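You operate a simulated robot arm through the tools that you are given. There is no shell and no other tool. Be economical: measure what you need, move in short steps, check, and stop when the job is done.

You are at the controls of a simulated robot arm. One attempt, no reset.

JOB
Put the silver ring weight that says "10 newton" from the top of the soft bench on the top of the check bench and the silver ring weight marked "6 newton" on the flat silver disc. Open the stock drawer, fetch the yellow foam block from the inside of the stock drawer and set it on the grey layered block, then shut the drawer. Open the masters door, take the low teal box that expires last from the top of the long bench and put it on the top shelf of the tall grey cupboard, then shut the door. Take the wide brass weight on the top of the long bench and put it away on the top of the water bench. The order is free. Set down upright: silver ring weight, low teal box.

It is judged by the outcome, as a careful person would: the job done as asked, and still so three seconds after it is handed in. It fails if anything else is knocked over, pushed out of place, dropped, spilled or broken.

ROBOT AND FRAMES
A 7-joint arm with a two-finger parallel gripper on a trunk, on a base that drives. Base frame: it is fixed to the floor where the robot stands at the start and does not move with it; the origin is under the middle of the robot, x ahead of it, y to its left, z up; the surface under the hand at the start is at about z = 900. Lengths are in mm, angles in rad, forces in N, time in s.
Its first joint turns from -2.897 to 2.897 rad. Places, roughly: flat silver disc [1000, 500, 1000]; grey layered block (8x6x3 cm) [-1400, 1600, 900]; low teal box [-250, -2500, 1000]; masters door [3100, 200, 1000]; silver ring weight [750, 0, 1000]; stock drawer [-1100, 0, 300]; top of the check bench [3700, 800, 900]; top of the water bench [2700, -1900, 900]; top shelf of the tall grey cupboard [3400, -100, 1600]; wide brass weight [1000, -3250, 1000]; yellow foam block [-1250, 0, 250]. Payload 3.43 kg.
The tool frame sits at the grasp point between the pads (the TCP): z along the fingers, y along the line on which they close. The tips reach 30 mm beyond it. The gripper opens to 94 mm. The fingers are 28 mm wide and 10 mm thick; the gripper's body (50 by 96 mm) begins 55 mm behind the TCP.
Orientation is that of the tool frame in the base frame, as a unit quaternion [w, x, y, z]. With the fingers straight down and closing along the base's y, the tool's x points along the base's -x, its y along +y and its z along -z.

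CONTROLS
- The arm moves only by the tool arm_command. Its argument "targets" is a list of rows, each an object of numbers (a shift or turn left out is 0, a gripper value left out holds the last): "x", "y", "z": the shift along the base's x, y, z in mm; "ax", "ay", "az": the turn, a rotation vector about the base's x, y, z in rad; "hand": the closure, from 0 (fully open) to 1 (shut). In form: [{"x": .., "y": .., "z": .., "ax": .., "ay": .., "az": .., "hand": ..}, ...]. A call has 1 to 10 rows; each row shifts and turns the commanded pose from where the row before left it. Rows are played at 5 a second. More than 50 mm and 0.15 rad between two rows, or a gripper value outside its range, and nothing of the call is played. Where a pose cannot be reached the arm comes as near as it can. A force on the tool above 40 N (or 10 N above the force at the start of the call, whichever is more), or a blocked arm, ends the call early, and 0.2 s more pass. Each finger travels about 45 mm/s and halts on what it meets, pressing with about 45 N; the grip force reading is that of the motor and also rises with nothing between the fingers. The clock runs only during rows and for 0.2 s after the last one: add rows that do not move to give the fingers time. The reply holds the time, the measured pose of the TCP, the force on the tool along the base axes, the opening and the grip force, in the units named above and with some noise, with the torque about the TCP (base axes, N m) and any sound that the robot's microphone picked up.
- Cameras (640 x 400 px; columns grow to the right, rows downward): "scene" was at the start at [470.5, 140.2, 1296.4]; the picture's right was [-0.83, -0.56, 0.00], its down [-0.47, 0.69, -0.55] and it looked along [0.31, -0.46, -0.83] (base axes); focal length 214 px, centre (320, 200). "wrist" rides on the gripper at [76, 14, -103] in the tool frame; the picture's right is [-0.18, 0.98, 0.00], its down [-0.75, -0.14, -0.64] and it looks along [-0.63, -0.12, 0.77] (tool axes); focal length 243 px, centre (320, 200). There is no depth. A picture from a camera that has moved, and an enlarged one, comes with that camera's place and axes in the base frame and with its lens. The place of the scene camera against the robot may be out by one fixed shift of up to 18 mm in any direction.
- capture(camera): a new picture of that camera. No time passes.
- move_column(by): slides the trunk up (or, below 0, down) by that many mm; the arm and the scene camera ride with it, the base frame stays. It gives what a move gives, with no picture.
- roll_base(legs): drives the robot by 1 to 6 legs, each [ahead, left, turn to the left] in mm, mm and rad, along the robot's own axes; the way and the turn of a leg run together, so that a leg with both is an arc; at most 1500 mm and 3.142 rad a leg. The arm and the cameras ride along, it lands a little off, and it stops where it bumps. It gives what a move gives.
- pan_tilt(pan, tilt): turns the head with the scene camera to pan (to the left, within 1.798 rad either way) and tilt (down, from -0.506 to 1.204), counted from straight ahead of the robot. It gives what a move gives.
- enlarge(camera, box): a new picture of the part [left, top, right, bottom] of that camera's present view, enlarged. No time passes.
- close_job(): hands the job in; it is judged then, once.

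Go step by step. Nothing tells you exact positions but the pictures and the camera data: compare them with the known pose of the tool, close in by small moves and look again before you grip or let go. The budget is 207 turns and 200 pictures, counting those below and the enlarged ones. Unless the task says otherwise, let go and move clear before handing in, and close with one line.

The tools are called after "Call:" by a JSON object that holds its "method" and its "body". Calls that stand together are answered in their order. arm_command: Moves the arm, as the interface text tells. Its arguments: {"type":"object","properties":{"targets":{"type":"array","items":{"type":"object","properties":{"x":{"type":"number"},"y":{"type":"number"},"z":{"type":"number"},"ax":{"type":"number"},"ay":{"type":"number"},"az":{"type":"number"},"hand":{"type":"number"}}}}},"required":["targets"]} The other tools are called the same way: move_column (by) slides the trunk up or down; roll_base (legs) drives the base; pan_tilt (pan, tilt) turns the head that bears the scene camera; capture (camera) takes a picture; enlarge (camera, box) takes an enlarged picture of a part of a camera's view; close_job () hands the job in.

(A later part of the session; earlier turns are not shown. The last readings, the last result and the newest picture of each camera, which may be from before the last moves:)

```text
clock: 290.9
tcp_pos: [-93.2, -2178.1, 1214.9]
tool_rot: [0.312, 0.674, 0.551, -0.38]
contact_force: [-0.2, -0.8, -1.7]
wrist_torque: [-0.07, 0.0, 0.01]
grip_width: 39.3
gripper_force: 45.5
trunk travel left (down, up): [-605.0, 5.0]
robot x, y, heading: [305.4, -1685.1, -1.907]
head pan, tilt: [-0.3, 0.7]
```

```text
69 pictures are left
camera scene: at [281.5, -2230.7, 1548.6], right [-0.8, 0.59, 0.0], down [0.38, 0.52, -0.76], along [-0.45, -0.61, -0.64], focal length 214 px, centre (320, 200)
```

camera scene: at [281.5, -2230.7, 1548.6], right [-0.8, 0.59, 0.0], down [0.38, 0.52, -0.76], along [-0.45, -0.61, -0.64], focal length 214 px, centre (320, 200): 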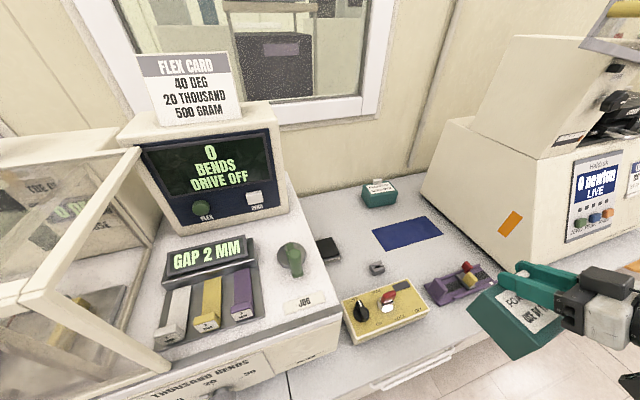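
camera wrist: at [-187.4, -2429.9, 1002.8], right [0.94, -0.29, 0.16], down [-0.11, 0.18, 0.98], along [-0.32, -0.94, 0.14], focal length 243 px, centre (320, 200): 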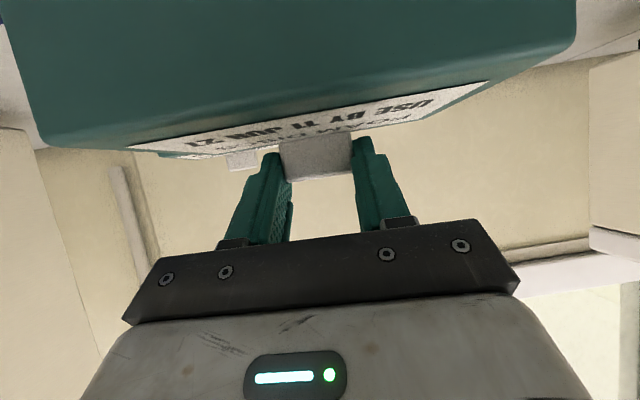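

Call:
{"method": "enlarge", "body": {"camera": "scene", "box": [450, 240, 640, 380]}}

Call:
{"method": "capture", "body": {"camera": "wrist"}}

```text
2.86 times, centred on (545, 310) of scene
camera zoom: at [281.5, -2230.7, 1548.6], right [-0.8, 0.59, 0.0], down [0.38, 0.52, -0.76], along [-0.45, -0.61, -0.64], focal length 613 px, centre (-323, -114)
```

zoom: 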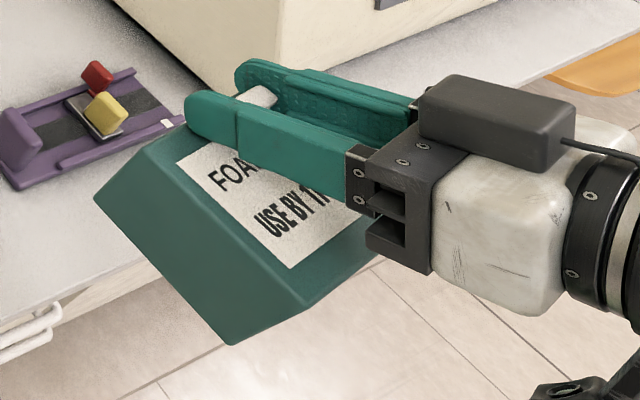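

```text
67 pictures are left
camera wrist: at [-53.3, -2056.9, 1202.1], right [0.94, -0.29, 0.16], down [-0.11, 0.18, 0.98], along [-0.31, -0.94, 0.14], focal length 243 px, centre (320, 200)
```

wrist: 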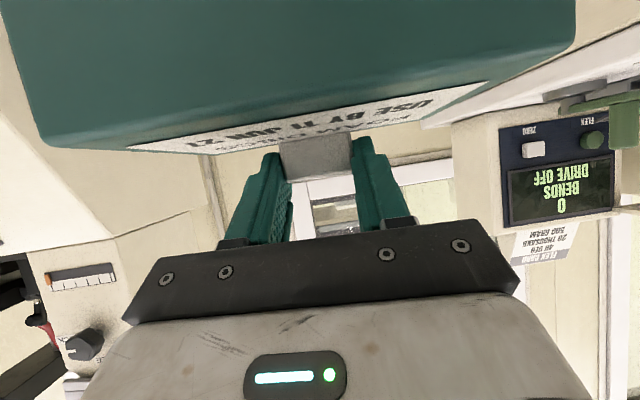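

The box is steady. I turn left and drive back along the aisle toward the cupboard side.

Call:
{"method": "roll_base", "body": {"legs": [[0, 0, 1.568], [650, 0, 0], [650, 0, 0]]}}

Call:
{"method": "pan_tilt", "body": {"pan": 0.7, "tilt": 0.4}}

Call:
{"method": "capture", "body": {"camera": "scene"}}

```text
clock: 301.5
tcp_pos: [1991.3, -2614.3, 1213.9]
tool_rot: [0.486, 0.114, 0.864, -0.064]
contact_force: [1.1, 0.6, -1.1]
wrist_torque: [0.02, -0.06, -0.01]
grip_width: 40.6
gripper_force: 45.3
trunk travel left (down, up): [-605.0, 5.0]
robot x, y, heading: [1519.5, -2185.3, -0.4]
head pan, tilt: [-0.3, 0.7]
```

```text
clock: 302.8
tcp_pos: [1991.5, -2614.4, 1214.5]
tool_rot: [0.487, 0.114, 0.863, -0.064]
contact_force: [-0.1, 0.7, -2.3]
wrist_torque: [-0.04, -0.01, 0.03]
grip_width: 40.4
gripper_force: 44.7
trunk travel left (down, up): [-605.0, 5.0]
robot x, y, heading: [1525.2, -2188.1, -0.403]
head pan, tilt: [0.7, 0.4]
```

```text
66 pictures are left
camera scene: at [2082.5, -2146.1, 1575.4], right [0.3, -0.96, 0.0], down [-0.37, -0.12, -0.92], along [0.88, 0.27, -0.39], focal length 214 px, centre (320, 200)
```

scene: 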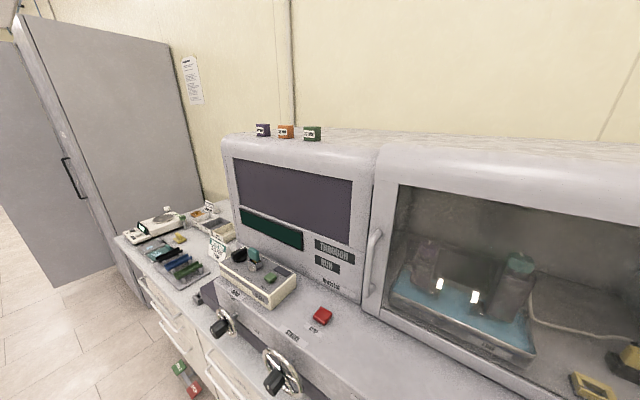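

Call:
{"method": "roll_base", "body": {"legs": [[0, 0, 0.06], [-50, 900, 0], [0, 900, 0]]}}

Call:
{"method": "pan_tilt", "body": {"pan": 0.5, "tilt": 0.2}}

Call:
{"method": "capture", "body": {"camera": "scene"}}

```text
clock: 312.3
tcp_pos: [2571.4, -874.4, 1214.9]
tool_rot: [0.488, 0.09, 0.867, -0.05]
contact_force: [0.0, 0.7, -2.1]
wrist_torque: [-0.05, -0.03, -0.02]
grip_width: 40.3
gripper_force: 45.4
trunk travel left (down, up): [-605.0, 5.0]
robot x, y, heading: [2075.9, -474.7, -0.338]
head pan, tilt: [0.7, 0.4]
```

```text
clock: 313.0
tcp_pos: [2571.7, -874.2, 1215.1]
tool_rot: [0.489, 0.089, 0.866, -0.049]
contact_force: [0.0, -0.9, -1.7]
wrist_torque: [-0.05, -0.06, 0.01]
grip_width: 40.1
gripper_force: 44.6
trunk travel left (down, up): [-605.0, 5.0]
robot x, y, heading: [2077.0, -474.4, -0.343]
head pan, tilt: [0.499, 0.201]
```

```text
65 pictures are left
camera scene: at [2639.8, -419.6, 1593.9], right [0.16, -0.99, 0.0], down [-0.2, -0.03, -0.98], along [0.97, 0.16, -0.2], focal length 214 px, centre (320, 200)
```

scene: 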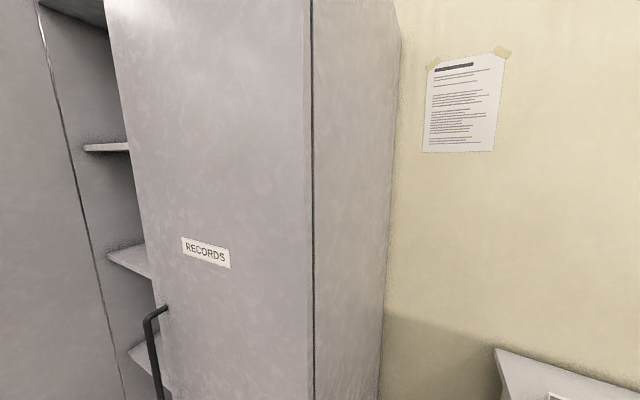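

The top shelf shows inside at about z≈1620. I continue left to stand before the opening.

Call:
{"method": "roll_base", "body": {"legs": [[0, 880, 0]]}}

Call:
{"method": "pan_tilt", "body": {"pan": -0.15, "tilt": 0.0}}

Call:
{"method": "capture", "body": {"camera": "scene"}}

```text
clock: 317.6
tcp_pos: [2859.0, -69.9, 1214.1]
tool_rot: [0.489, 0.095, 0.866, -0.053]
contact_force: [0.5, -0.4, -1.5]
wrist_torque: [0.0, -0.05, 0.03]
grip_width: 40.4
gripper_force: 45.0
trunk travel left (down, up): [-605.0, 5.0]
robot x, y, heading: [2375.7, 339.3, -0.352]
head pan, tilt: [0.499, 0.201]
```

```text
clock: 318.6
tcp_pos: [2858.9, -70.7, 1214.4]
tool_rot: [0.488, 0.096, 0.866, -0.053]
contact_force: [-0.9, -0.1, -1.2]
wrist_torque: [-0.04, -0.05, 0.02]
grip_width: 40.1
gripper_force: 44.8
trunk travel left (down, up): [-605.0, 5.0]
robot x, y, heading: [2368.3, 340.5, -0.356]
head pan, tilt: [-0.15, 0.0]
```

```text
64 pictures are left
camera scene: at [2920.9, 327.5, 1612.4], right [-0.48, -0.88, 0.0], down [0.0, 0.0, -1.0], along [0.88, -0.48, 0.0], focal length 214 px, centre (320, 200)
```

scene: 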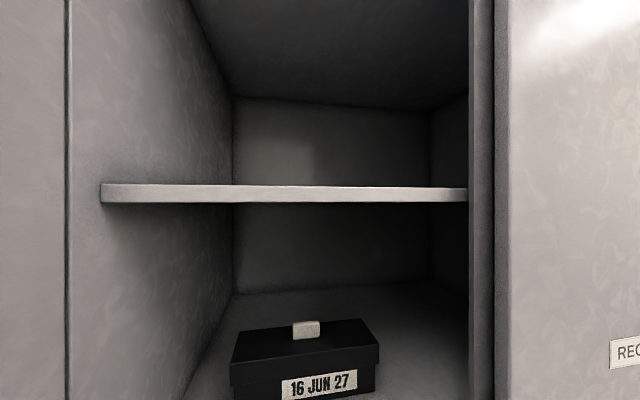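

The shelf's top is about z 1628, front edge n≈2885, with plenty of headroom. I raise the held box vertically in front of the cupboard.

Call:
{"method": "arm_command", "body": {"targets": [{"z": 45, "az": -0.04}, {"z": 48, "az": -0.04}, {"z": 48, "az": -0.04}, {"z": 48}, {"z": 48}, {"z": 48}, {"z": 48}, {"z": 48}, {"z": 48}, {"z": 48}]}}

Call:
{"method": "pan_tilt", "body": {"pan": -0.5, "tilt": -0.1}}

Call:
{"method": "capture", "body": {"camera": "scene"}}

```text
clock: 320.8
tcp_pos: [2859.6, -71.3, 1693.5]
tool_rot: [0.483, 0.147, 0.859, -0.081]
contact_force: [0.3, 0.7, -1.9]
wrist_torque: [-0.01, -0.02, 0.04]
grip_width: 40.3
gripper_force: 44.9
trunk travel left (down, up): [-605.0, 5.0]
robot x, y, heading: [2371.7, 337.2, -0.354]
head pan, tilt: [-0.15, 0.0]
```

```text
clock: 321.6
tcp_pos: [2859.4, -72.2, 1692.4]
tool_rot: [0.485, 0.146, 0.859, -0.082]
contact_force: [-0.2, 0.7, -2.8]
wrist_torque: [-0.02, -0.04, 0.01]
grip_width: 40.4
gripper_force: 44.5
trunk travel left (down, up): [-605.0, 5.0]
robot x, y, heading: [2370.9, 335.6, -0.353]
head pan, tilt: [-0.499, -0.099]
```

```text
63 pictures are left
camera scene: at [2899.4, 305.3, 1621.2], right [-0.75, -0.66, 0.0], down [0.07, -0.07, -1.0], along [0.65, -0.75, 0.1], focal length 214 px, centre (320, 200)
```

scene: 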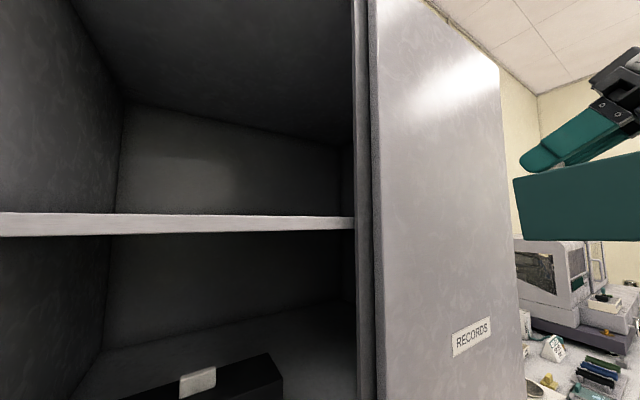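

I shift the base a bit left, lift further, then move the box left in front of the opening.

Call:
{"method": "roll_base", "body": {"legs": [[0, 70, 0]]}}

Call:
{"method": "arm_command", "body": {"targets": [{"z": 40}, {"z": 40}, {"x": 14, "y": 40}, {"x": 14, "y": 40}, {"x": 14, "y": 40}, {"x": 14, "y": 40}, {}]}}

Call:
{"method": "capture", "body": {"camera": "scene"}}

Call:
{"method": "capture", "body": {"camera": "wrist"}}

```text
clock: 322.7
tcp_pos: [2884.6, -6.5, 1692.9]
tool_rot: [0.484, 0.147, 0.859, -0.082]
contact_force: [0.0, 1.0, -1.8]
wrist_torque: [-0.04, -0.07, -0.02]
grip_width: 39.9
gripper_force: 44.4
trunk travel left (down, up): [-605.0, 5.0]
robot x, y, heading: [2397.7, 404.3, -0.355]
head pan, tilt: [-0.499, -0.099]
```

```text
clock: 324.3
tcp_pos: [2937.0, 147.1, 1769.0]
tool_rot: [0.485, 0.154, 0.857, -0.073]
contact_force: [-0.8, -0.1, -2.7]
wrist_torque: [-0.03, -0.05, 0.01]
grip_width: 40.2
gripper_force: 45.4
trunk travel left (down, up): [-605.0, 5.0]
robot x, y, heading: [2392.8, 406.1, -0.355]
head pan, tilt: [-0.499, -0.099]
```

```text
62 pictures are left
camera scene: at [2923.7, 371.2, 1621.2], right [-0.75, -0.66, 0.0], down [0.07, -0.07, -1.0], along [0.65, -0.75, 0.1], focal length 214 px, centre (320, 200)
```

scene: 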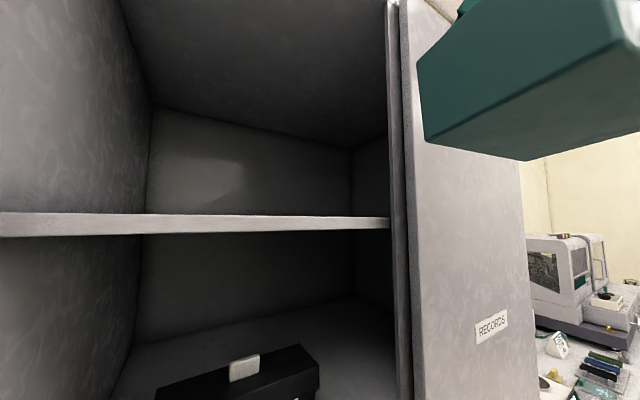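

```text
61 pictures are left
camera wrist: at [2822.6, 204.1, 1758.4], right [0.42, 0.89, 0.18], down [-0.2, -0.1, 0.97], along [0.88, -0.44, 0.14], focal length 243 px, centre (320, 200)
```

wrist: 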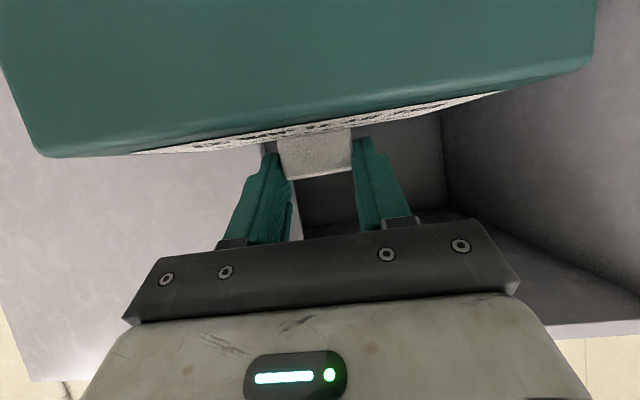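

The box clears the shelf height. I centre it on the opening and reach in.

Call:
{"method": "arm_command", "body": {"targets": [{"x": 12, "y": 30, "z": 10}, {"x": 37, "y": -13}, {"x": 37, "y": -13}, {"x": 37, "y": -13}, {}]}}

Call:
{"method": "pan_tilt", "body": {"pan": -0.25, "tilt": -0.1}}

Call:
{"method": "capture", "body": {"camera": "scene"}}

Call:
{"method": "capture", "body": {"camera": "wrist"}}

```text
clock: 325.5
tcp_pos: [3063.6, 127.8, 1767.5]
tool_rot: [0.482, 0.154, 0.859, -0.075]
contact_force: [0.8, -0.4, -2.1]
wrist_torque: [0.0, -0.05, -0.01]
grip_width: 39.8
gripper_force: 44.7
out of reach, approached as far as the arm can: row 1
trunk travel left (down, up): [-605.0, 5.0]
robot x, y, heading: [2397.2, 405.8, -0.354]
head pan, tilt: [-0.499, -0.099]
```

```text
clock: 326.2
tcp_pos: [3064.1, 130.3, 1766.2]
tool_rot: [0.48, 0.152, 0.861, -0.074]
contact_force: [-0.3, 0.4, -1.7]
wrist_torque: [-0.03, -0.06, 0.02]
grip_width: 39.8
gripper_force: 45.5
trunk travel left (down, up): [-605.0, 5.0]
robot x, y, heading: [2392.0, 402.8, -0.349]
head pan, tilt: [-0.25, -0.099]
```

```text
60 pictures are left
camera scene: at [2938.3, 387.4, 1621.2], right [-0.57, -0.82, 0.0], down [0.08, -0.06, -1.0], along [0.82, -0.57, 0.1], focal length 214 px, centre (320, 200)
```

scene: 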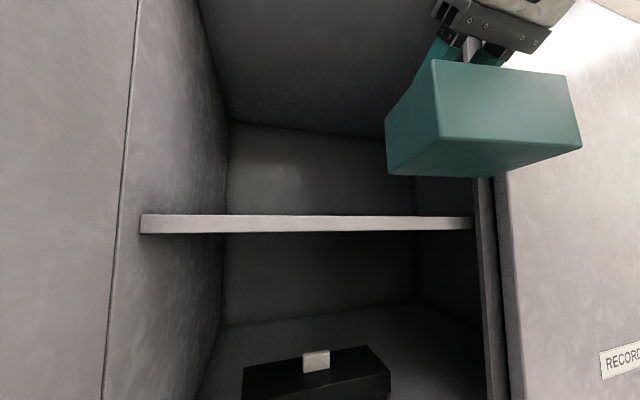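

```text
59 pictures are left
camera wrist: at [2949.5, 185.7, 1755.4], right [0.42, 0.89, 0.17], down [-0.19, -0.1, 0.98], along [0.89, -0.44, 0.13], focal length 243 px, centre (320, 200)
```

wrist: 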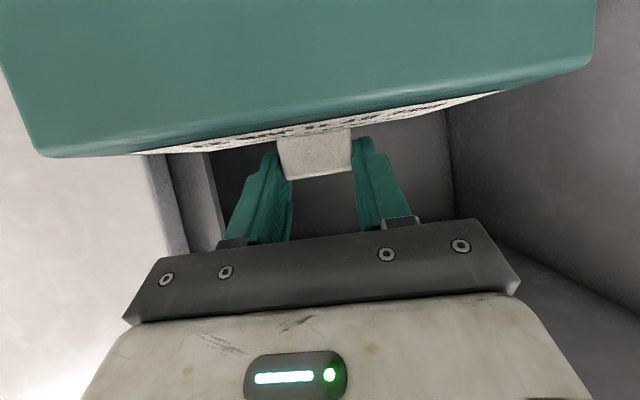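

The right edge clearance is slim, so I shift the base 50 mm left before reaching further in.

Call:
{"method": "roll_base", "body": {"legs": [[0, 50, 0]]}}

Call:
{"method": "arm_command", "body": {"targets": [{"x": 37, "y": -13}, {"x": 37, "y": -13}, {}]}}

Call:
{"method": "capture", "body": {"camera": "scene"}}

Call:
{"method": "capture", "body": {"camera": "wrist"}}

```text
clock: 327.2
tcp_pos: [3080.6, 177.4, 1766.2]
tool_rot: [0.481, 0.152, 0.861, -0.074]
contact_force: [0.8, 0.5, -1.7]
wrist_torque: [-0.06, -0.07, 0.0]
grip_width: 39.9
gripper_force: 45.2
trunk travel left (down, up): [-605.0, 5.0]
robot x, y, heading: [2413.8, 450.9, -0.353]
head pan, tilt: [-0.25, -0.099]
```

```text
clock: 328.0
tcp_pos: [3154.9, 142.7, 1762.1]
tool_rot: [0.478, 0.157, 0.862, -0.066]
contact_force: [0.3, 0.9, -2.2]
wrist_torque: [-0.02, -0.03, -0.01]
grip_width: 40.0
gripper_force: 45.2
trunk travel left (down, up): [-605.0, 5.0]
robot x, y, heading: [2414.3, 455.2, -0.352]
head pan, tilt: [-0.25, -0.099]
```

```text
58 pictures are left
camera scene: at [2956.1, 435.0, 1621.1], right [-0.57, -0.82, 0.0], down [0.08, -0.06, -1.0], along [0.82, -0.57, 0.1], focal length 214 px, centre (320, 200)
```

scene: 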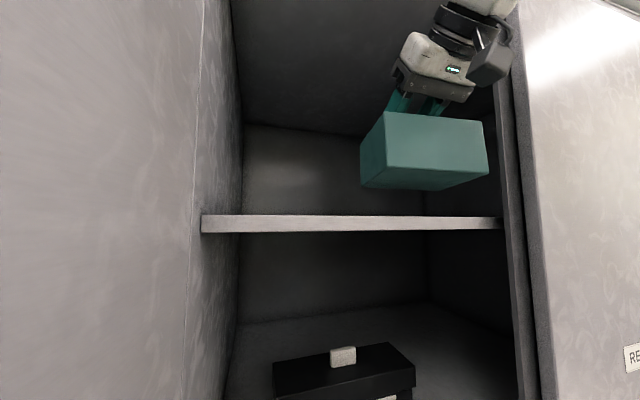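

```text
57 pictures are left
camera wrist: at [3041.3, 200.3, 1753.1], right [0.42, 0.89, 0.19], down [-0.19, -0.12, 0.97], along [0.89, -0.44, 0.12], focal length 243 px, centre (320, 200)
```

wrist: 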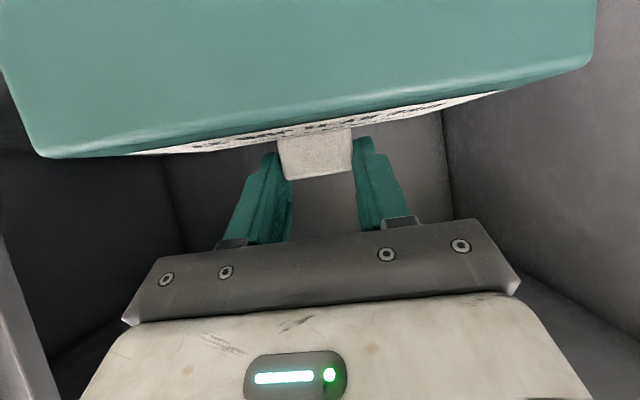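

Call:
{"method": "arm_command", "body": {"targets": [{"x": 26, "y": -8, "z": 2}, {"x": 26, "y": -8, "z": 2}, {}]}}

Call:
{"method": "arm_command", "body": {"targets": [{"z": -8}, {"z": -8}, {"z": -5}, {}]}}

Call:
{"method": "capture", "body": {"camera": "scene"}}

```text
clock: 328.8
tcp_pos: [3209.5, 126.5, 1765.2]
tool_rot: [0.477, 0.156, 0.862, -0.067]
contact_force: [0.4, -0.2, -1.6]
wrist_torque: [-0.01, -0.04, 0.01]
grip_width: 39.8
gripper_force: 45.3
trunk travel left (down, up): [-605.0, 5.0]
robot x, y, heading: [2413.0, 452.6, -0.355]
head pan, tilt: [-0.25, -0.099]
```

```text
clock: 329.8
tcp_pos: [3207.9, 130.4, 1744.4]
tool_rot: [0.478, 0.154, 0.862, -0.068]
contact_force: [-0.1, 0.9, -2.0]
wrist_torque: [-0.06, -0.07, 0.01]
grip_width: 40.0
gripper_force: 44.8
trunk travel left (down, up): [-605.0, 5.0]
robot x, y, heading: [2415.8, 451.6, -0.354]
head pan, tilt: [-0.25, -0.099]
```

```text
56 pictures are left
camera scene: at [2956.1, 435.0, 1621.2], right [-0.57, -0.82, 0.0], down [0.08, -0.06, -1.0], along [0.82, -0.57, 0.1], focal length 214 px, centre (320, 200)
```

scene: 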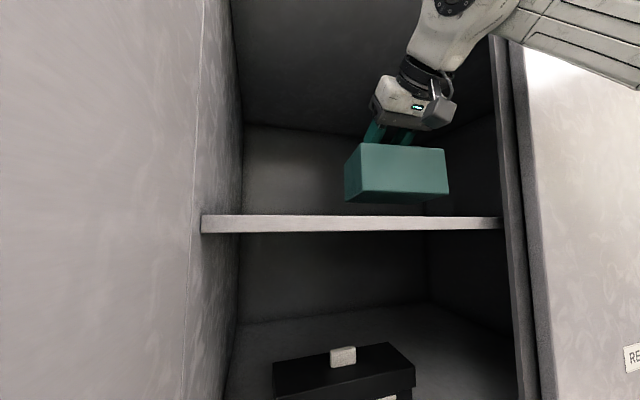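

Call:
{"method": "arm_command", "body": {"targets": [{"z": -5}, {"z": -5}, {"z": -3}, {}]}}

Call:
{"method": "arm_command", "body": {"targets": [{"z": -3}, {"z": -3}, {}]}}

Call:
{"method": "enlarge", "body": {"camera": "scene", "box": [310, 100, 510, 250]}}

```text
clock: 330.8
tcp_pos: [3208.7, 130.0, 1729.3]
tool_rot: [0.477, 0.155, 0.863, -0.066]
contact_force: [0.0, -0.3, -2.5]
wrist_torque: [-0.05, -0.06, -0.02]
grip_width: 40.1
gripper_force: 44.6
trunk travel left (down, up): [-605.0, 5.0]
robot x, y, heading: [2410.5, 449.1, -0.356]
head pan, tilt: [-0.25, -0.099]
```

```text
clock: 331.6
tcp_pos: [3207.6, 128.3, 1724.7]
tool_rot: [0.478, 0.156, 0.862, -0.066]
contact_force: [0.0, -0.1, -2.2]
wrist_torque: [-0.02, -0.05, 0.01]
grip_width: 39.7
gripper_force: 45.3
trunk travel left (down, up): [-605.0, 5.0]
robot x, y, heading: [2411.9, 449.5, -0.357]
head pan, tilt: [-0.25, -0.099]
```

```text
2.67 times, centred on (410, 175) of scene
camera zoom: at [2956.1, 435.0, 1621.2], right [-0.57, -0.82, 0.0], down [0.08, -0.06, -1.0], along [0.82, -0.57, 0.1], focal length 572 px, centre (80, 267)
```

zoom: 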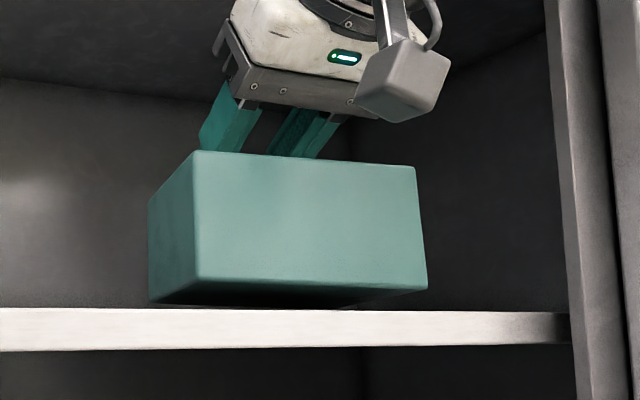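

Call:
{"method": "arm_command", "body": {"targets": [{"z": -3}, {"z": -3}, {}]}}

Call:
{"method": "arm_command", "body": {"targets": [{"z": -3}, {"z": -3}, {}]}}

Call:
{"method": "arm_command", "body": {"targets": [{"z": -3}, {"z": -2}, {}]}}

```text
clock: 332.4
tcp_pos: [3209.4, 128.8, 1720.9]
tool_rot: [0.48, 0.155, 0.861, -0.065]
contact_force: [5.6, 1.8, 19.3]
wrist_torque: [-1.18, -0.21, 0.27]
grip_width: 40.0
gripper_force: 45.0
trunk travel left (down, up): [-605.0, 5.0]
robot x, y, heading: [2415.1, 452.7, -0.356]
head pan, tilt: [-0.25, -0.099]
```

```text
clock: 332.9
tcp_pos: [3207.7, 131.0, 1719.6]
tool_rot: [0.484, 0.154, 0.859, -0.061]
contact_force: [-5.0, 3.2, 23.8]
wrist_torque: [-0.76, 0.54, -0.13]
grip_width: 40.6
gripper_force: 45.1
trunk travel left (down, up): [-605.0, 5.0]
robot x, y, heading: [2415.6, 451.8, -0.357]
head pan, tilt: [-0.25, -0.099]
stopped in row 2: the force on the tool passed its limit at 44 N (the readings are from after the stop); the commanded pose is now the measured one
```

```text
clock: 333.2
tcp_pos: [3208.5, 129.4, 1719.0]
tool_rot: [0.488, 0.154, 0.857, -0.058]
contact_force: [-3.2, 0.8, 21.3]
wrist_torque: [-0.92, 0.3, -0.03]
grip_width: 40.5
gripper_force: 44.7
trunk travel left (down, up): [-605.0, 5.0]
robot x, y, heading: [2413.1, 453.1, -0.356]
head pan, tilt: [-0.25, -0.099]
stopped in row 1: the force on the tool passed its limit at 45 N (the readings are from after the stop); the commanded pose is now the measured one
```

It's on the shelf. I check, then open and retreat along the hand's axis.

Call:
{"method": "enlarge", "body": {"camera": "scene", "box": [310, 100, 510, 250]}}

Call:
{"method": "arm_command", "body": {"targets": [{"hand": 0.5}, {"hand": 0.3}, {"hand": 0.2}, {}]}}

Call:
{"method": "enlarge", "body": {"camera": "scene", "box": [310, 100, 510, 250]}}

```text
2.67 times, centred on (410, 175) of scene
camera zoom: at [2954.8, 435.8, 1621.4], right [-0.57, -0.82, 0.0], down [0.08, -0.06, -0.99], along [0.82, -0.56, 0.1], focal length 572 px, centre (80, 267)
```

zoom: 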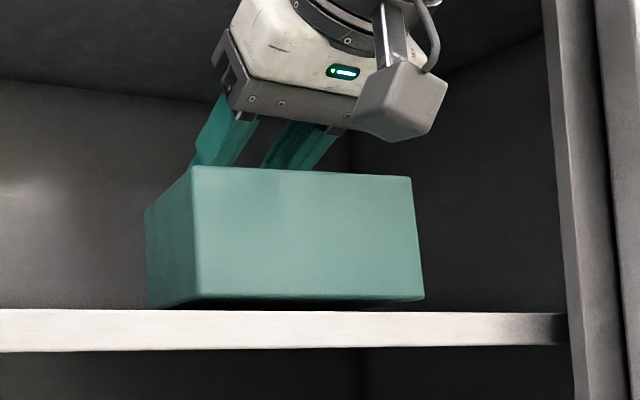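

```text
clock: 334.2
tcp_pos: [3210.5, 129.3, 1716.3]
tool_rot: [0.484, 0.156, 0.859, -0.06]
contact_force: [-0.8, -0.1, 0.7]
wrist_torque: [-0.01, -0.03, 0.02]
grip_width: 75.3
gripper_force: 0.1
trunk travel left (down, up): [-605.0, 5.0]
robot x, y, heading: [2411.4, 449.1, -0.352]
head pan, tilt: [-0.25, -0.099]
```

```text
2.67 times, centred on (410, 175) of scene
camera zoom: at [2955.9, 435.3, 1621.2], right [-0.57, -0.82, 0.0], down [0.08, -0.06, -1.0], along [0.82, -0.56, 0.1], focal length 572 px, centre (80, 267)
```

zoom: 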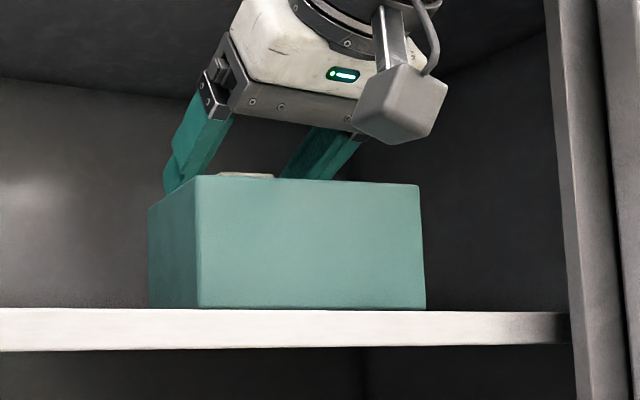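

Call:
{"method": "arm_command", "body": {"targets": [{"z": 15}, {"x": -10, "y": 4, "z": 20}, {"x": -35, "y": 12, "z": 10}, {"x": -40, "y": 14}, {"x": -40, "y": 14}, {"x": -40, "y": 14}, {"x": -40, "y": 14}, {"x": -40, "y": 14}, {}]}}

Call:
{"method": "capture", "body": {"camera": "scene"}}

```text
clock: 336.2
tcp_pos: [2965.8, 209.6, 1761.7]
tool_rot: [0.482, 0.159, 0.86, -0.05]
contact_force: [0.2, -0.6, -0.2]
wrist_torque: [-0.01, 0.0, 0.01]
grip_width: 75.1
gripper_force: 0.0
trunk travel left (down, up): [-605.0, 5.0]
robot x, y, heading: [2412.9, 449.4, -0.348]
head pan, tilt: [-0.25, -0.099]
```

```text
52 pictures are left
camera scene: at [2955.7, 435.3, 1621.3], right [-0.57, -0.82, 0.0], down [0.08, -0.06, -1.0], along [0.82, -0.57, 0.1], focal length 214 px, centre (320, 200)
```

scene: 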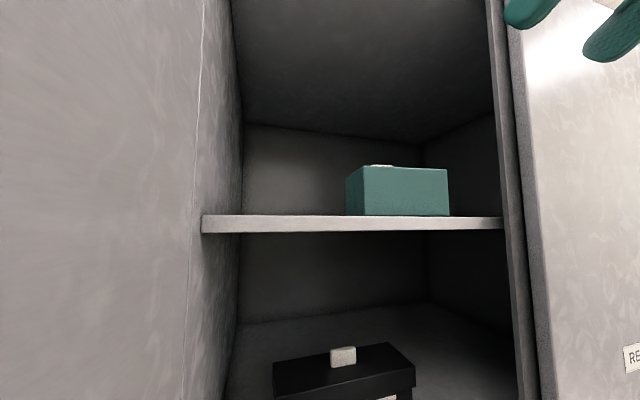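

The teal box stands on the top shelf. To shut the door I must get round to its outer side: I back away, lower the arm, turn and reverse past the door edge.

Call:
{"method": "roll_base", "body": {"legs": [[-80, -280, 0]]}}

Call:
{"method": "arm_command", "body": {"targets": [{"z": -48, "hand": 1}, {"z": -48}, {"z": -48}, {"z": -48}, {"z": -48}, {"z": -48}, {"z": -48}, {"z": -48}, {"z": -48}, {}]}}

Call:
{"method": "roll_base", "body": {"legs": [[0, 0, -1.561]]}}

Call:
{"method": "pan_tilt", "body": {"pan": 1.7, "tilt": 0.4}}

Call:
{"method": "capture", "body": {"camera": "scene"}}

```text
clock: 338.3
tcp_pos: [2788.5, -29.8, 1762.6]
tool_rot: [0.485, 0.161, 0.858, -0.052]
contact_force: [-0.2, -0.6, -0.2]
wrist_torque: [0.0, -0.02, 0.03]
grip_width: 75.0
gripper_force: 0.1
trunk travel left (down, up): [-605.0, 5.0]
robot x, y, heading: [2237.9, 213.6, -0.353]
head pan, tilt: [-0.25, -0.099]
```

```text
clock: 339.6
tcp_pos: [2805.6, -62.4, 1561.8]
tool_rot: [0.487, 0.241, 0.839, 0.009]
contact_force: [-0.6, 0.2, 0.2]
wrist_torque: [0.01, 0.0, 0.03]
grip_width: 0.0
gripper_force: 33.2
out of reach, approached as far as the arm can: row 6
trunk travel left (down, up): [-605.0, 5.0]
robot x, y, heading: [2240.3, 213.5, -0.355]
head pan, tilt: [-0.25, -0.099]
stopped in row 6: the arm was blocked; the commanded pose is now the measured one
```

```text
clock: 343.7
tcp_pos: [1976.1, -358.2, 1560.3]
tool_rot: [0.355, 0.759, 0.434, -0.333]
contact_force: [0.3, 0.1, -0.7]
wrist_torque: [0.02, -0.02, 0.02]
grip_width: 0.0
gripper_force: 33.0
trunk travel left (down, up): [-605.0, 5.0]
robot x, y, heading: [2237.1, 213.3, -1.904]
head pan, tilt: [-0.25, -0.099]
```

```text
clock: 345.6
tcp_pos: [1975.2, -357.7, 1562.3]
tool_rot: [0.355, 0.759, 0.433, -0.333]
contact_force: [-0.5, -0.6, 0.4]
wrist_torque: [0.0, -0.02, -0.02]
grip_width: 0.1
gripper_force: 33.2
trunk travel left (down, up): [-605.0, 5.0]
robot x, y, heading: [2241.2, 213.4, -1.903]
head pan, tilt: [1.7, 0.4]
```

```text
51 pictures are left
camera scene: at [2358.0, -282.2, 1575.5], right [-0.2, -0.98, 0.0], down [-0.38, 0.08, -0.92], along [0.9, -0.19, -0.39], focal length 214 px, centre (320, 200)
```

scene: 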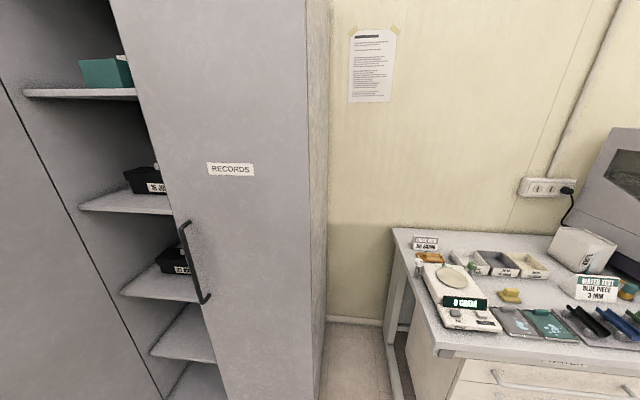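

Call:
{"method": "pan_tilt", "body": {"pan": -0.6, "tilt": 0.4}}

Call:
{"method": "roll_base", "body": {"legs": [[-600, -20, 0], [-650, 0, 0]]}}

Call:
{"method": "roll_base", "body": {"legs": [[0, 0, 1.561]]}}

Call:
{"method": "pan_tilt", "body": {"pan": -0.9, "tilt": 0.4}}

Call:
{"method": "capture", "body": {"camera": "scene"}}

```text
clock: 347.8
tcp_pos: [1976.3, -357.5, 1561.2]
tool_rot: [0.354, 0.759, 0.433, -0.333]
contact_force: [0.9, 0.5, 0.0]
wrist_torque: [-0.02, -0.01, 0.0]
grip_width: 0.0
gripper_force: 32.6
trunk travel left (down, up): [-605.0, 5.0]
robot x, y, heading: [2238.7, 214.8, -1.905]
head pan, tilt: [-0.6, 0.4]
```

```text
clock: 354.4
tcp_pos: [2362.3, 829.8, 1561.3]
tool_rot: [0.353, 0.76, 0.431, -0.335]
contact_force: [-0.2, -0.4, -0.2]
wrist_torque: [-0.03, -0.04, -0.01]
grip_width: 0.0
gripper_force: 32.4
trunk travel left (down, up): [-605.0, 5.0]
robot x, y, heading: [2629.6, 1399.3, -1.904]
head pan, tilt: [-0.6, 0.4]
```

```text
clock: 358.6
tcp_pos: [3203.8, 1144.5, 1561.0]
tool_rot: [0.487, 0.227, 0.843, 0.017]
contact_force: [-0.1, 0.2, 0.1]
wrist_torque: [-0.03, 0.01, -0.01]
grip_width: 0.0
gripper_force: 32.7
trunk travel left (down, up): [-605.0, 5.0]
robot x, y, heading: [2627.7, 1401.8, -0.32]
head pan, tilt: [-0.6, 0.4]
```

```text
clock: 359.4
tcp_pos: [3204.3, 1144.7, 1560.8]
tool_rot: [0.486, 0.227, 0.844, 0.017]
contact_force: [0.6, -0.5, 0.6]
wrist_torque: [-0.01, 0.0, 0.0]
grip_width: 0.1
gripper_force: 33.1
trunk travel left (down, up): [-605.0, 5.0]
robot x, y, heading: [2628.6, 1402.8, -0.326]
head pan, tilt: [-0.901, 0.4]
```

```text
50 pictures are left
camera scene: at [3130.2, 1362.9, 1575.4], right [-0.94, -0.34, 0.0], down [-0.13, 0.37, -0.92], along [0.31, -0.87, -0.39], focal length 214 px, centre (320, 200)
```

scene: 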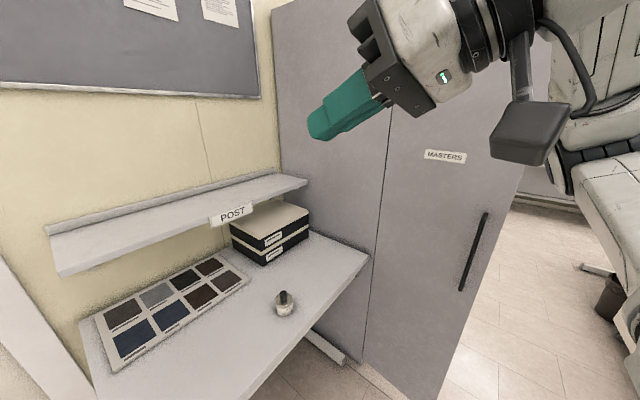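

The 10 N weight is still fine, and the door stands open on my right. I lower the closed hand and will push the door from its outer face with base moves.

Call:
{"method": "arm_command", "body": {"targets": [{"x": -12, "y": 4, "z": -45}, {"x": -12, "y": 4, "z": -45}, {"x": -12, "y": 4, "z": -45}, {"x": -12, "y": 4, "z": -45}, {"x": -12, "y": 4, "z": -45}, {"x": -12, "y": 4, "z": -45}, {}]}}

Call:
{"method": "roll_base", "body": {"legs": [[0, -500, 0]]}}

Call:
{"method": "capture", "body": {"camera": "scene"}}

```text
clock: 361.0
tcp_pos: [3174.9, 1067.7, 1368.8]
tool_rot: [0.486, 0.227, 0.844, 0.017]
contact_force: [-0.3, 0.5, -0.7]
wrist_torque: [-0.01, 0.0, 0.0]
grip_width: 0.0
gripper_force: 33.4
out of reach, approached as far as the arm can: row 3, 4, 5, 6
trunk travel left (down, up): [-605.0, 5.0]
robot x, y, heading: [2629.5, 1399.7, -0.324]
head pan, tilt: [-0.901, 0.4]
```

```text
clock: 363.9
tcp_pos: [3021.1, 596.8, 1368.4]
tool_rot: [0.486, 0.225, 0.844, 0.019]
contact_force: [0.2, 0.3, 0.4]
wrist_torque: [0.01, -0.03, 0.02]
grip_width: 0.1
gripper_force: 33.4
trunk travel left (down, up): [-605.0, 5.0]
robot x, y, heading: [2473.8, 926.2, -0.321]
head pan, tilt: [-0.901, 0.4]
```

```text
49 pictures are left
camera scene: at [2973.7, 893.6, 1575.5], right [-0.94, -0.35, 0.0], down [-0.13, 0.37, -0.92], along [0.32, -0.86, -0.39], focal length 214 px, centre (320, 200)
```

scene: 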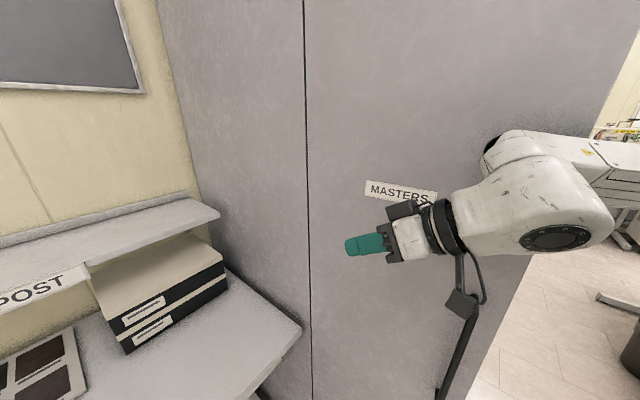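

Call:
{"method": "roll_base", "body": {"legs": [[-40, 0, 0], [0, -120, 0]]}}

Call:
{"method": "capture", "body": {"camera": "scene"}}

```text
clock: 365.6
tcp_pos: [2944.6, 496.3, 1369.4]
tool_rot: [0.486, 0.223, 0.845, 0.02]
contact_force: [0.4, -0.3, 0.4]
wrist_torque: [-0.01, 0.0, 0.0]
grip_width: 0.0
gripper_force: 33.5
trunk travel left (down, up): [-605.0, 5.0]
robot x, y, heading: [2398.2, 828.4, -0.319]
head pan, tilt: [-0.901, 0.4]
```

```text
48 pictures are left
camera scene: at [2898.4, 792.7, 1575.4], right [-0.94, -0.35, 0.0], down [-0.14, 0.36, -0.92], along [0.32, -0.86, -0.39], focal length 214 px, centre (320, 200)
```

scene: 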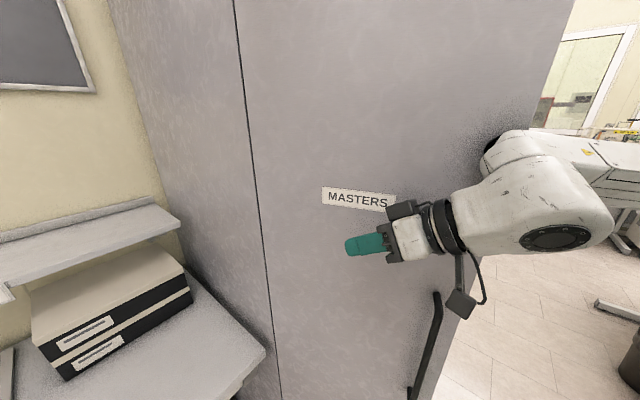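

The door is moving. I keep pushing to the right.

Call:
{"method": "roll_base", "body": {"legs": [[0, -120, 0]]}}

Call:
{"method": "roll_base", "body": {"legs": [[0, -120, 0]]}}

Call:
{"method": "capture", "body": {"camera": "scene"}}

```text
clock: 366.9
tcp_pos: [2907.2, 378.1, 1369.2]
tool_rot: [0.486, 0.224, 0.844, 0.019]
contact_force: [0.3, -0.3, -0.9]
wrist_torque: [-0.01, 0.0, -0.01]
grip_width: 0.1
gripper_force: 32.2
trunk travel left (down, up): [-605.0, 5.0]
robot x, y, heading: [2355.6, 711.7, -0.315]
head pan, tilt: [-0.901, 0.4]
```

```text
clock: 368.1
tcp_pos: [2869.4, 261.9, 1368.6]
tool_rot: [0.485, 0.226, 0.844, 0.018]
contact_force: [0.2, 0.2, -0.4]
wrist_torque: [0.03, 0.0, -0.01]
grip_width: 0.0
gripper_force: 33.3
trunk travel left (down, up): [-605.0, 5.0]
robot x, y, heading: [2320.5, 596.3, -0.316]
head pan, tilt: [-0.901, 0.4]
```

```text
47 pictures are left
camera scene: at [2821.9, 558.4, 1575.4], right [-0.94, -0.35, 0.0], down [-0.13, 0.37, -0.92], along [0.32, -0.86, -0.39], focal length 214 px, centre (320, 200)
```

scene: 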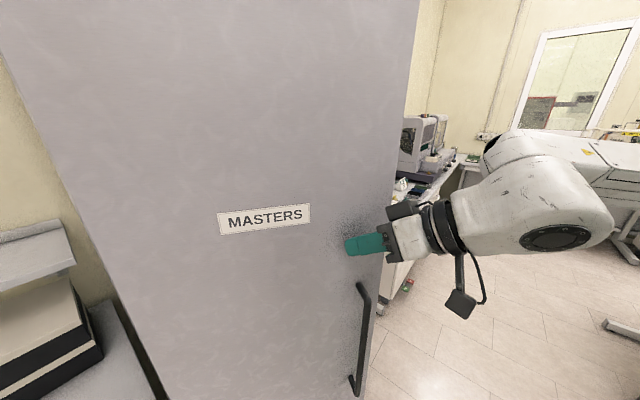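

Now forward to finish closing.

Call:
{"method": "roll_base", "body": {"legs": [[100, -20, 0]]}}

Call:
{"method": "roll_base", "body": {"legs": [[80, -10, 0]]}}

Call:
{"method": "capture", "body": {"camera": "scene"}}

```text
clock: 369.3
tcp_pos: [2956.8, 211.7, 1368.1]
tool_rot: [0.486, 0.225, 0.845, 0.019]
contact_force: [0.5, 0.2, 0.7]
wrist_torque: [0.03, 0.01, 0.02]
grip_width: 0.2
gripper_force: 33.4
trunk travel left (down, up): [-605.0, 5.0]
robot x, y, heading: [2408.4, 543.4, -0.315]
head pan, tilt: [-0.901, 0.4]
```

```text
clock: 370.4
tcp_pos: [3029.4, 176.9, 1368.2]
tool_rot: [0.486, 0.224, 0.845, 0.019]
contact_force: [-1.2, -0.6, 0.4]
wrist_torque: [-0.05, -0.02, 0.02]
grip_width: 0.1
gripper_force: 33.2
trunk travel left (down, up): [-605.0, 5.0]
robot x, y, heading: [2480.9, 510.3, -0.319]
head pan, tilt: [-0.901, 0.4]
```

```text
46 pictures are left
camera scene: at [2984.2, 473.3, 1575.4], right [-0.94, -0.35, 0.0], down [-0.13, 0.37, -0.92], along [0.32, -0.86, -0.39], focal length 214 px, centre (320, 200)
```

scene: 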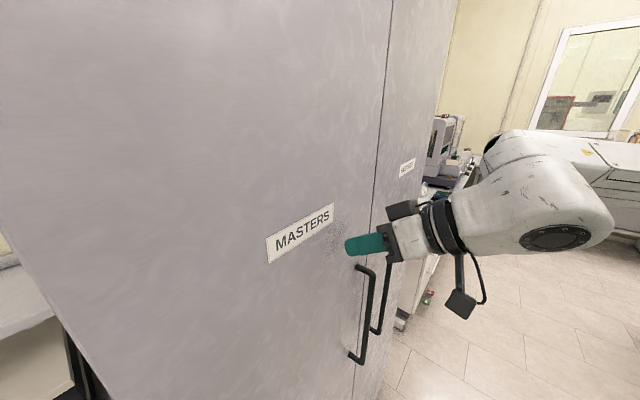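

Call:
{"method": "arm_command", "body": {"targets": [{"x": 10, "y": -3}, {"x": 10, "y": -3}, {"x": 10, "y": -3}, {"x": 8, "y": -3}, {}]}}

Call:
{"method": "capture", "body": {"camera": "scene"}}

```text
clock: 371.0
tcp_pos: [3043.6, 173.1, 1368.9]
tool_rot: [0.484, 0.225, 0.845, 0.02]
contact_force: [-27.4, 7.3, 13.5]
wrist_torque: [-0.03, -0.36, 0.02]
grip_width: 0.1
gripper_force: 32.7
trunk travel left (down, up): [-605.0, 5.0]
robot x, y, heading: [2479.5, 513.3, -0.319]
head pan, tilt: [-0.901, 0.4]
stopped in row 3: the force on the tool passed its limit at 54 N (the readings are from after the stop); the commanded pose is now the measured one
```

```text
45 pictures are left
camera scene: at [2981.1, 473.3, 1576.5], right [-0.94, -0.34, 0.0], down [-0.13, 0.36, -0.92], along [0.32, -0.87, -0.39], focal length 214 px, centre (320, 200)
```

scene: 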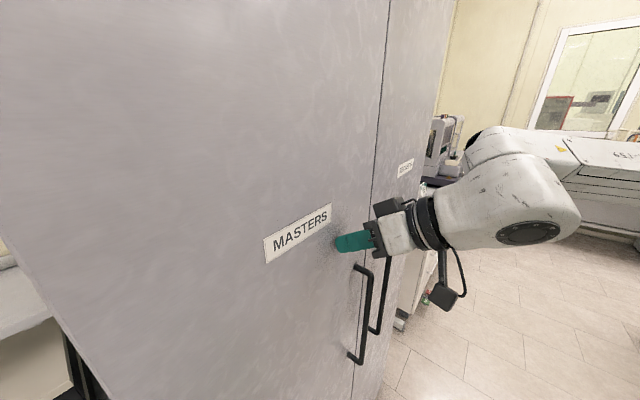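

The masters door is shut flush. Next: the stock drawer. I back off and drive round the soft bench's left end.

Call:
{"method": "roll_base", "body": {"legs": [[-130, 0, 0], [0, 0, 1.55], [820, 0, 0], [820, 0, 0]]}}

Call:
{"method": "pan_tilt", "body": {"pan": 1.3, "tilt": 0.4}}

Call:
{"method": "capture", "body": {"camera": "scene"}}

```text
clock: 384.1
tcp_pos: [3247.6, 2663.0, 1368.0]
tool_rot: [0.331, -0.433, 0.761, 0.352]
contact_force: [-0.4, -1.1, -0.2]
wrist_torque: [0.02, -0.02, 0.0]
grip_width: 0.0
gripper_force: 32.9
trunk travel left (down, up): [-605.0, 5.0]
robot x, y, heading: [2902.8, 2103.1, 1.239]
head pan, tilt: [-0.901, 0.4]
```

```text
clock: 386.1
tcp_pos: [3247.4, 2662.0, 1368.1]
tool_rot: [0.331, -0.432, 0.761, 0.352]
contact_force: [1.0, -0.8, -0.5]
wrist_torque: [0.0, 0.01, -0.02]
grip_width: 0.0
gripper_force: 32.8
trunk travel left (down, up): [-605.0, 5.0]
robot x, y, heading: [2898.1, 2099.6, 1.235]
head pan, tilt: [1.3, 0.4]
```

```text
44 pictures are left
camera scene: at [2774.6, 2640.9, 1575.5], right [0.57, 0.82, 0.0], down [0.32, -0.22, -0.92], along [-0.76, 0.52, -0.39], focal length 214 px, centre (320, 200)
```

scene: 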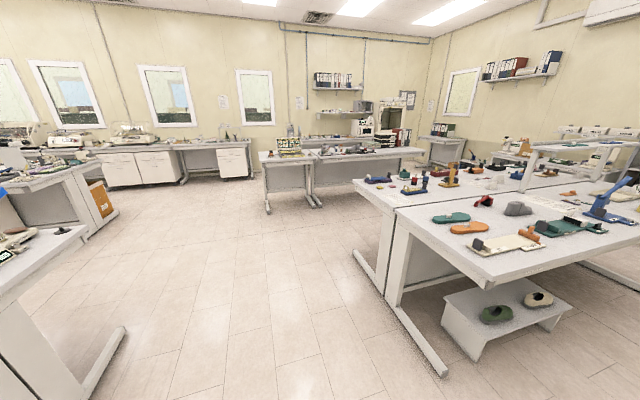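

Call:
{"method": "roll_base", "body": {"legs": [[0, 0, 1.565], [1150, 0, 0], [1180, 0, 0]]}}

Call:
{"method": "pan_tilt", "body": {"pan": 0.6, "tilt": 0.5}}

Call:
{"method": "capture", "body": {"camera": "scene"}}

```text
clock: 401.4
tcp_pos: [140.0, 3233.6, 1368.3]
tool_rot: [0.014, 0.844, -0.233, -0.483]
contact_force: [0.1, 0.3, -0.4]
wrist_torque: [-0.02, -0.02, 0.0]
grip_width: 0.3
gripper_force: 32.6
trunk travel left (down, up): [-605.0, 5.0]
robot x, y, heading: [699.4, 2884.5, 2.803]
head pan, tilt: [1.3, 0.4]
```

```text
clock: 402.5
tcp_pos: [140.1, 3232.8, 1366.8]
tool_rot: [0.014, 0.843, -0.233, -0.484]
contact_force: [0.3, -0.2, 0.3]
wrist_torque: [0.02, -0.01, 0.03]
grip_width: 0.0
gripper_force: 33.5
trunk travel left (down, up): [-605.0, 5.0]
robot x, y, heading: [697.8, 2885.4, 2.805]
head pan, tilt: [0.6, 0.499]
```

```text
43 pictures are left
camera scene: at [117.4, 2826.8, 1566.3], right [-0.26, 0.97, 0.0], down [0.46, 0.12, -0.88], along [-0.85, -0.23, -0.48], focal length 214 px, centre (320, 200)
```

scene: 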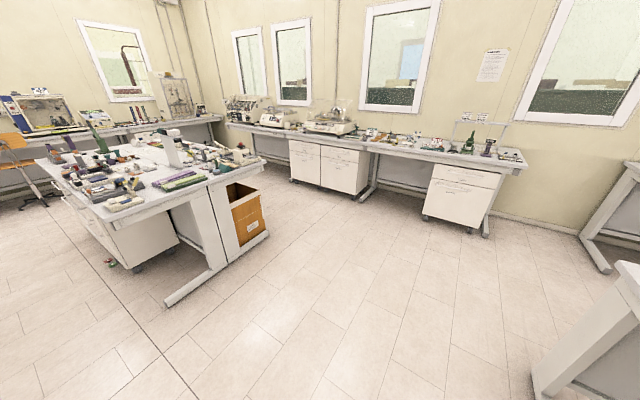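

Call:
{"method": "enlarge", "body": {"camera": "scene", "box": [40, 110, 280, 270]}}

```text
2.50 times, centred on (160, 190) of scene
camera zoom: at [117.4, 2826.8, 1566.3], right [-0.26, 0.97, 0.0], down [0.46, 0.12, -0.88], along [-0.85, -0.23, -0.48], focal length 536 px, centre (720, 225)
```

zoom: 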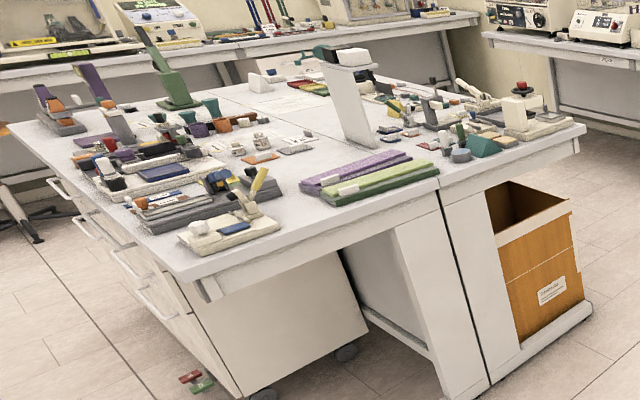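

The drawer bench is the island on my left; I sidle along the aisle toward the stock drawer, keeping clear of the red/green thing on the floor.

Call:
{"method": "roll_base", "body": {"legs": [[0, 1000, 0], [0, 1000, 0]]}}

Call:
{"method": "pan_tilt", "body": {"pan": 0.7, "tilt": 0.8}}

Call:
{"method": "capture", "body": {"camera": "scene"}}

```text
clock: 412.6
tcp_pos: [-529.4, 1313.8, 1367.6]
tool_rot: [0.017, 0.845, -0.229, -0.483]
contact_force: [0.1, 1.1, 0.6]
wrist_torque: [-0.01, -0.01, -0.01]
grip_width: 0.0
gripper_force: 32.9
trunk travel left (down, up): [-605.0, 5.0]
robot x, y, heading: [32.5, 969.4, 2.807]
head pan, tilt: [0.6, 0.499]
```

```text
clock: 413.4
tcp_pos: [-529.0, 1312.8, 1368.4]
tool_rot: [0.017, 0.845, -0.229, -0.483]
contact_force: [0.2, 0.5, 0.5]
wrist_torque: [-0.01, 0.01, 0.0]
grip_width: 0.0
gripper_force: 34.1
trunk travel left (down, up): [-605.0, 5.0]
robot x, y, heading: [33.8, 972.9, 2.818]
head pan, tilt: [0.7, 0.799]
```

```text
41 pictures are left
camera scene: at [-534.4, 902.5, 1540.4], right [-0.37, 0.93, 0.0], down [0.67, 0.26, -0.7], along [-0.65, -0.26, -0.72], focal length 214 px, centre (320, 200)
```

scene: 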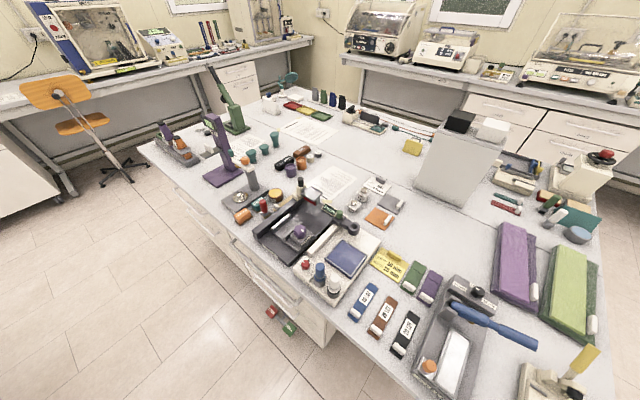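

Call:
{"method": "roll_base", "body": {"legs": [[0, 1260, 0]]}}

Call:
{"method": "pan_tilt", "body": {"pan": 0.1, "tilt": 1.1}}

Call:
{"method": "capture", "body": {"camera": "scene"}}

```text
clock: 419.6
tcp_pos: [-923.4, 155.0, 1367.8]
tool_rot: [0.016, 0.845, -0.23, -0.483]
contact_force: [-0.2, 0.2, 0.6]
wrist_torque: [-0.01, 0.03, -0.03]
grip_width: 0.0
gripper_force: 32.6
trunk travel left (down, up): [-605.0, 5.0]
robot x, y, heading: [-362.7, -191.0, 2.81]
head pan, tilt: [0.7, 0.799]
```

```text
clock: 420.6
tcp_pos: [-922.3, 155.6, 1368.1]
tool_rot: [0.016, 0.844, -0.23, -0.484]
contact_force: [0.3, 0.0, 0.8]
wrist_torque: [0.0, -0.02, 0.02]
grip_width: 0.2
gripper_force: 33.4
trunk travel left (down, up): [-605.0, 5.0]
robot x, y, heading: [-364.6, -191.2, 2.815]
head pan, tilt: [0.099, 1.1]
```

```text
40 pictures are left
camera scene: at [-916.9, -211.8, 1518.6], right [0.23, 0.97, 0.0], down [0.87, -0.2, -0.45], along [-0.44, 0.1, -0.89], focal length 214 px, centre (320, 200)
```

scene: 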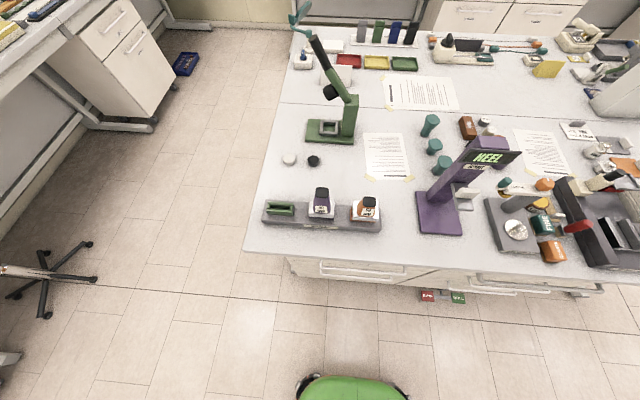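

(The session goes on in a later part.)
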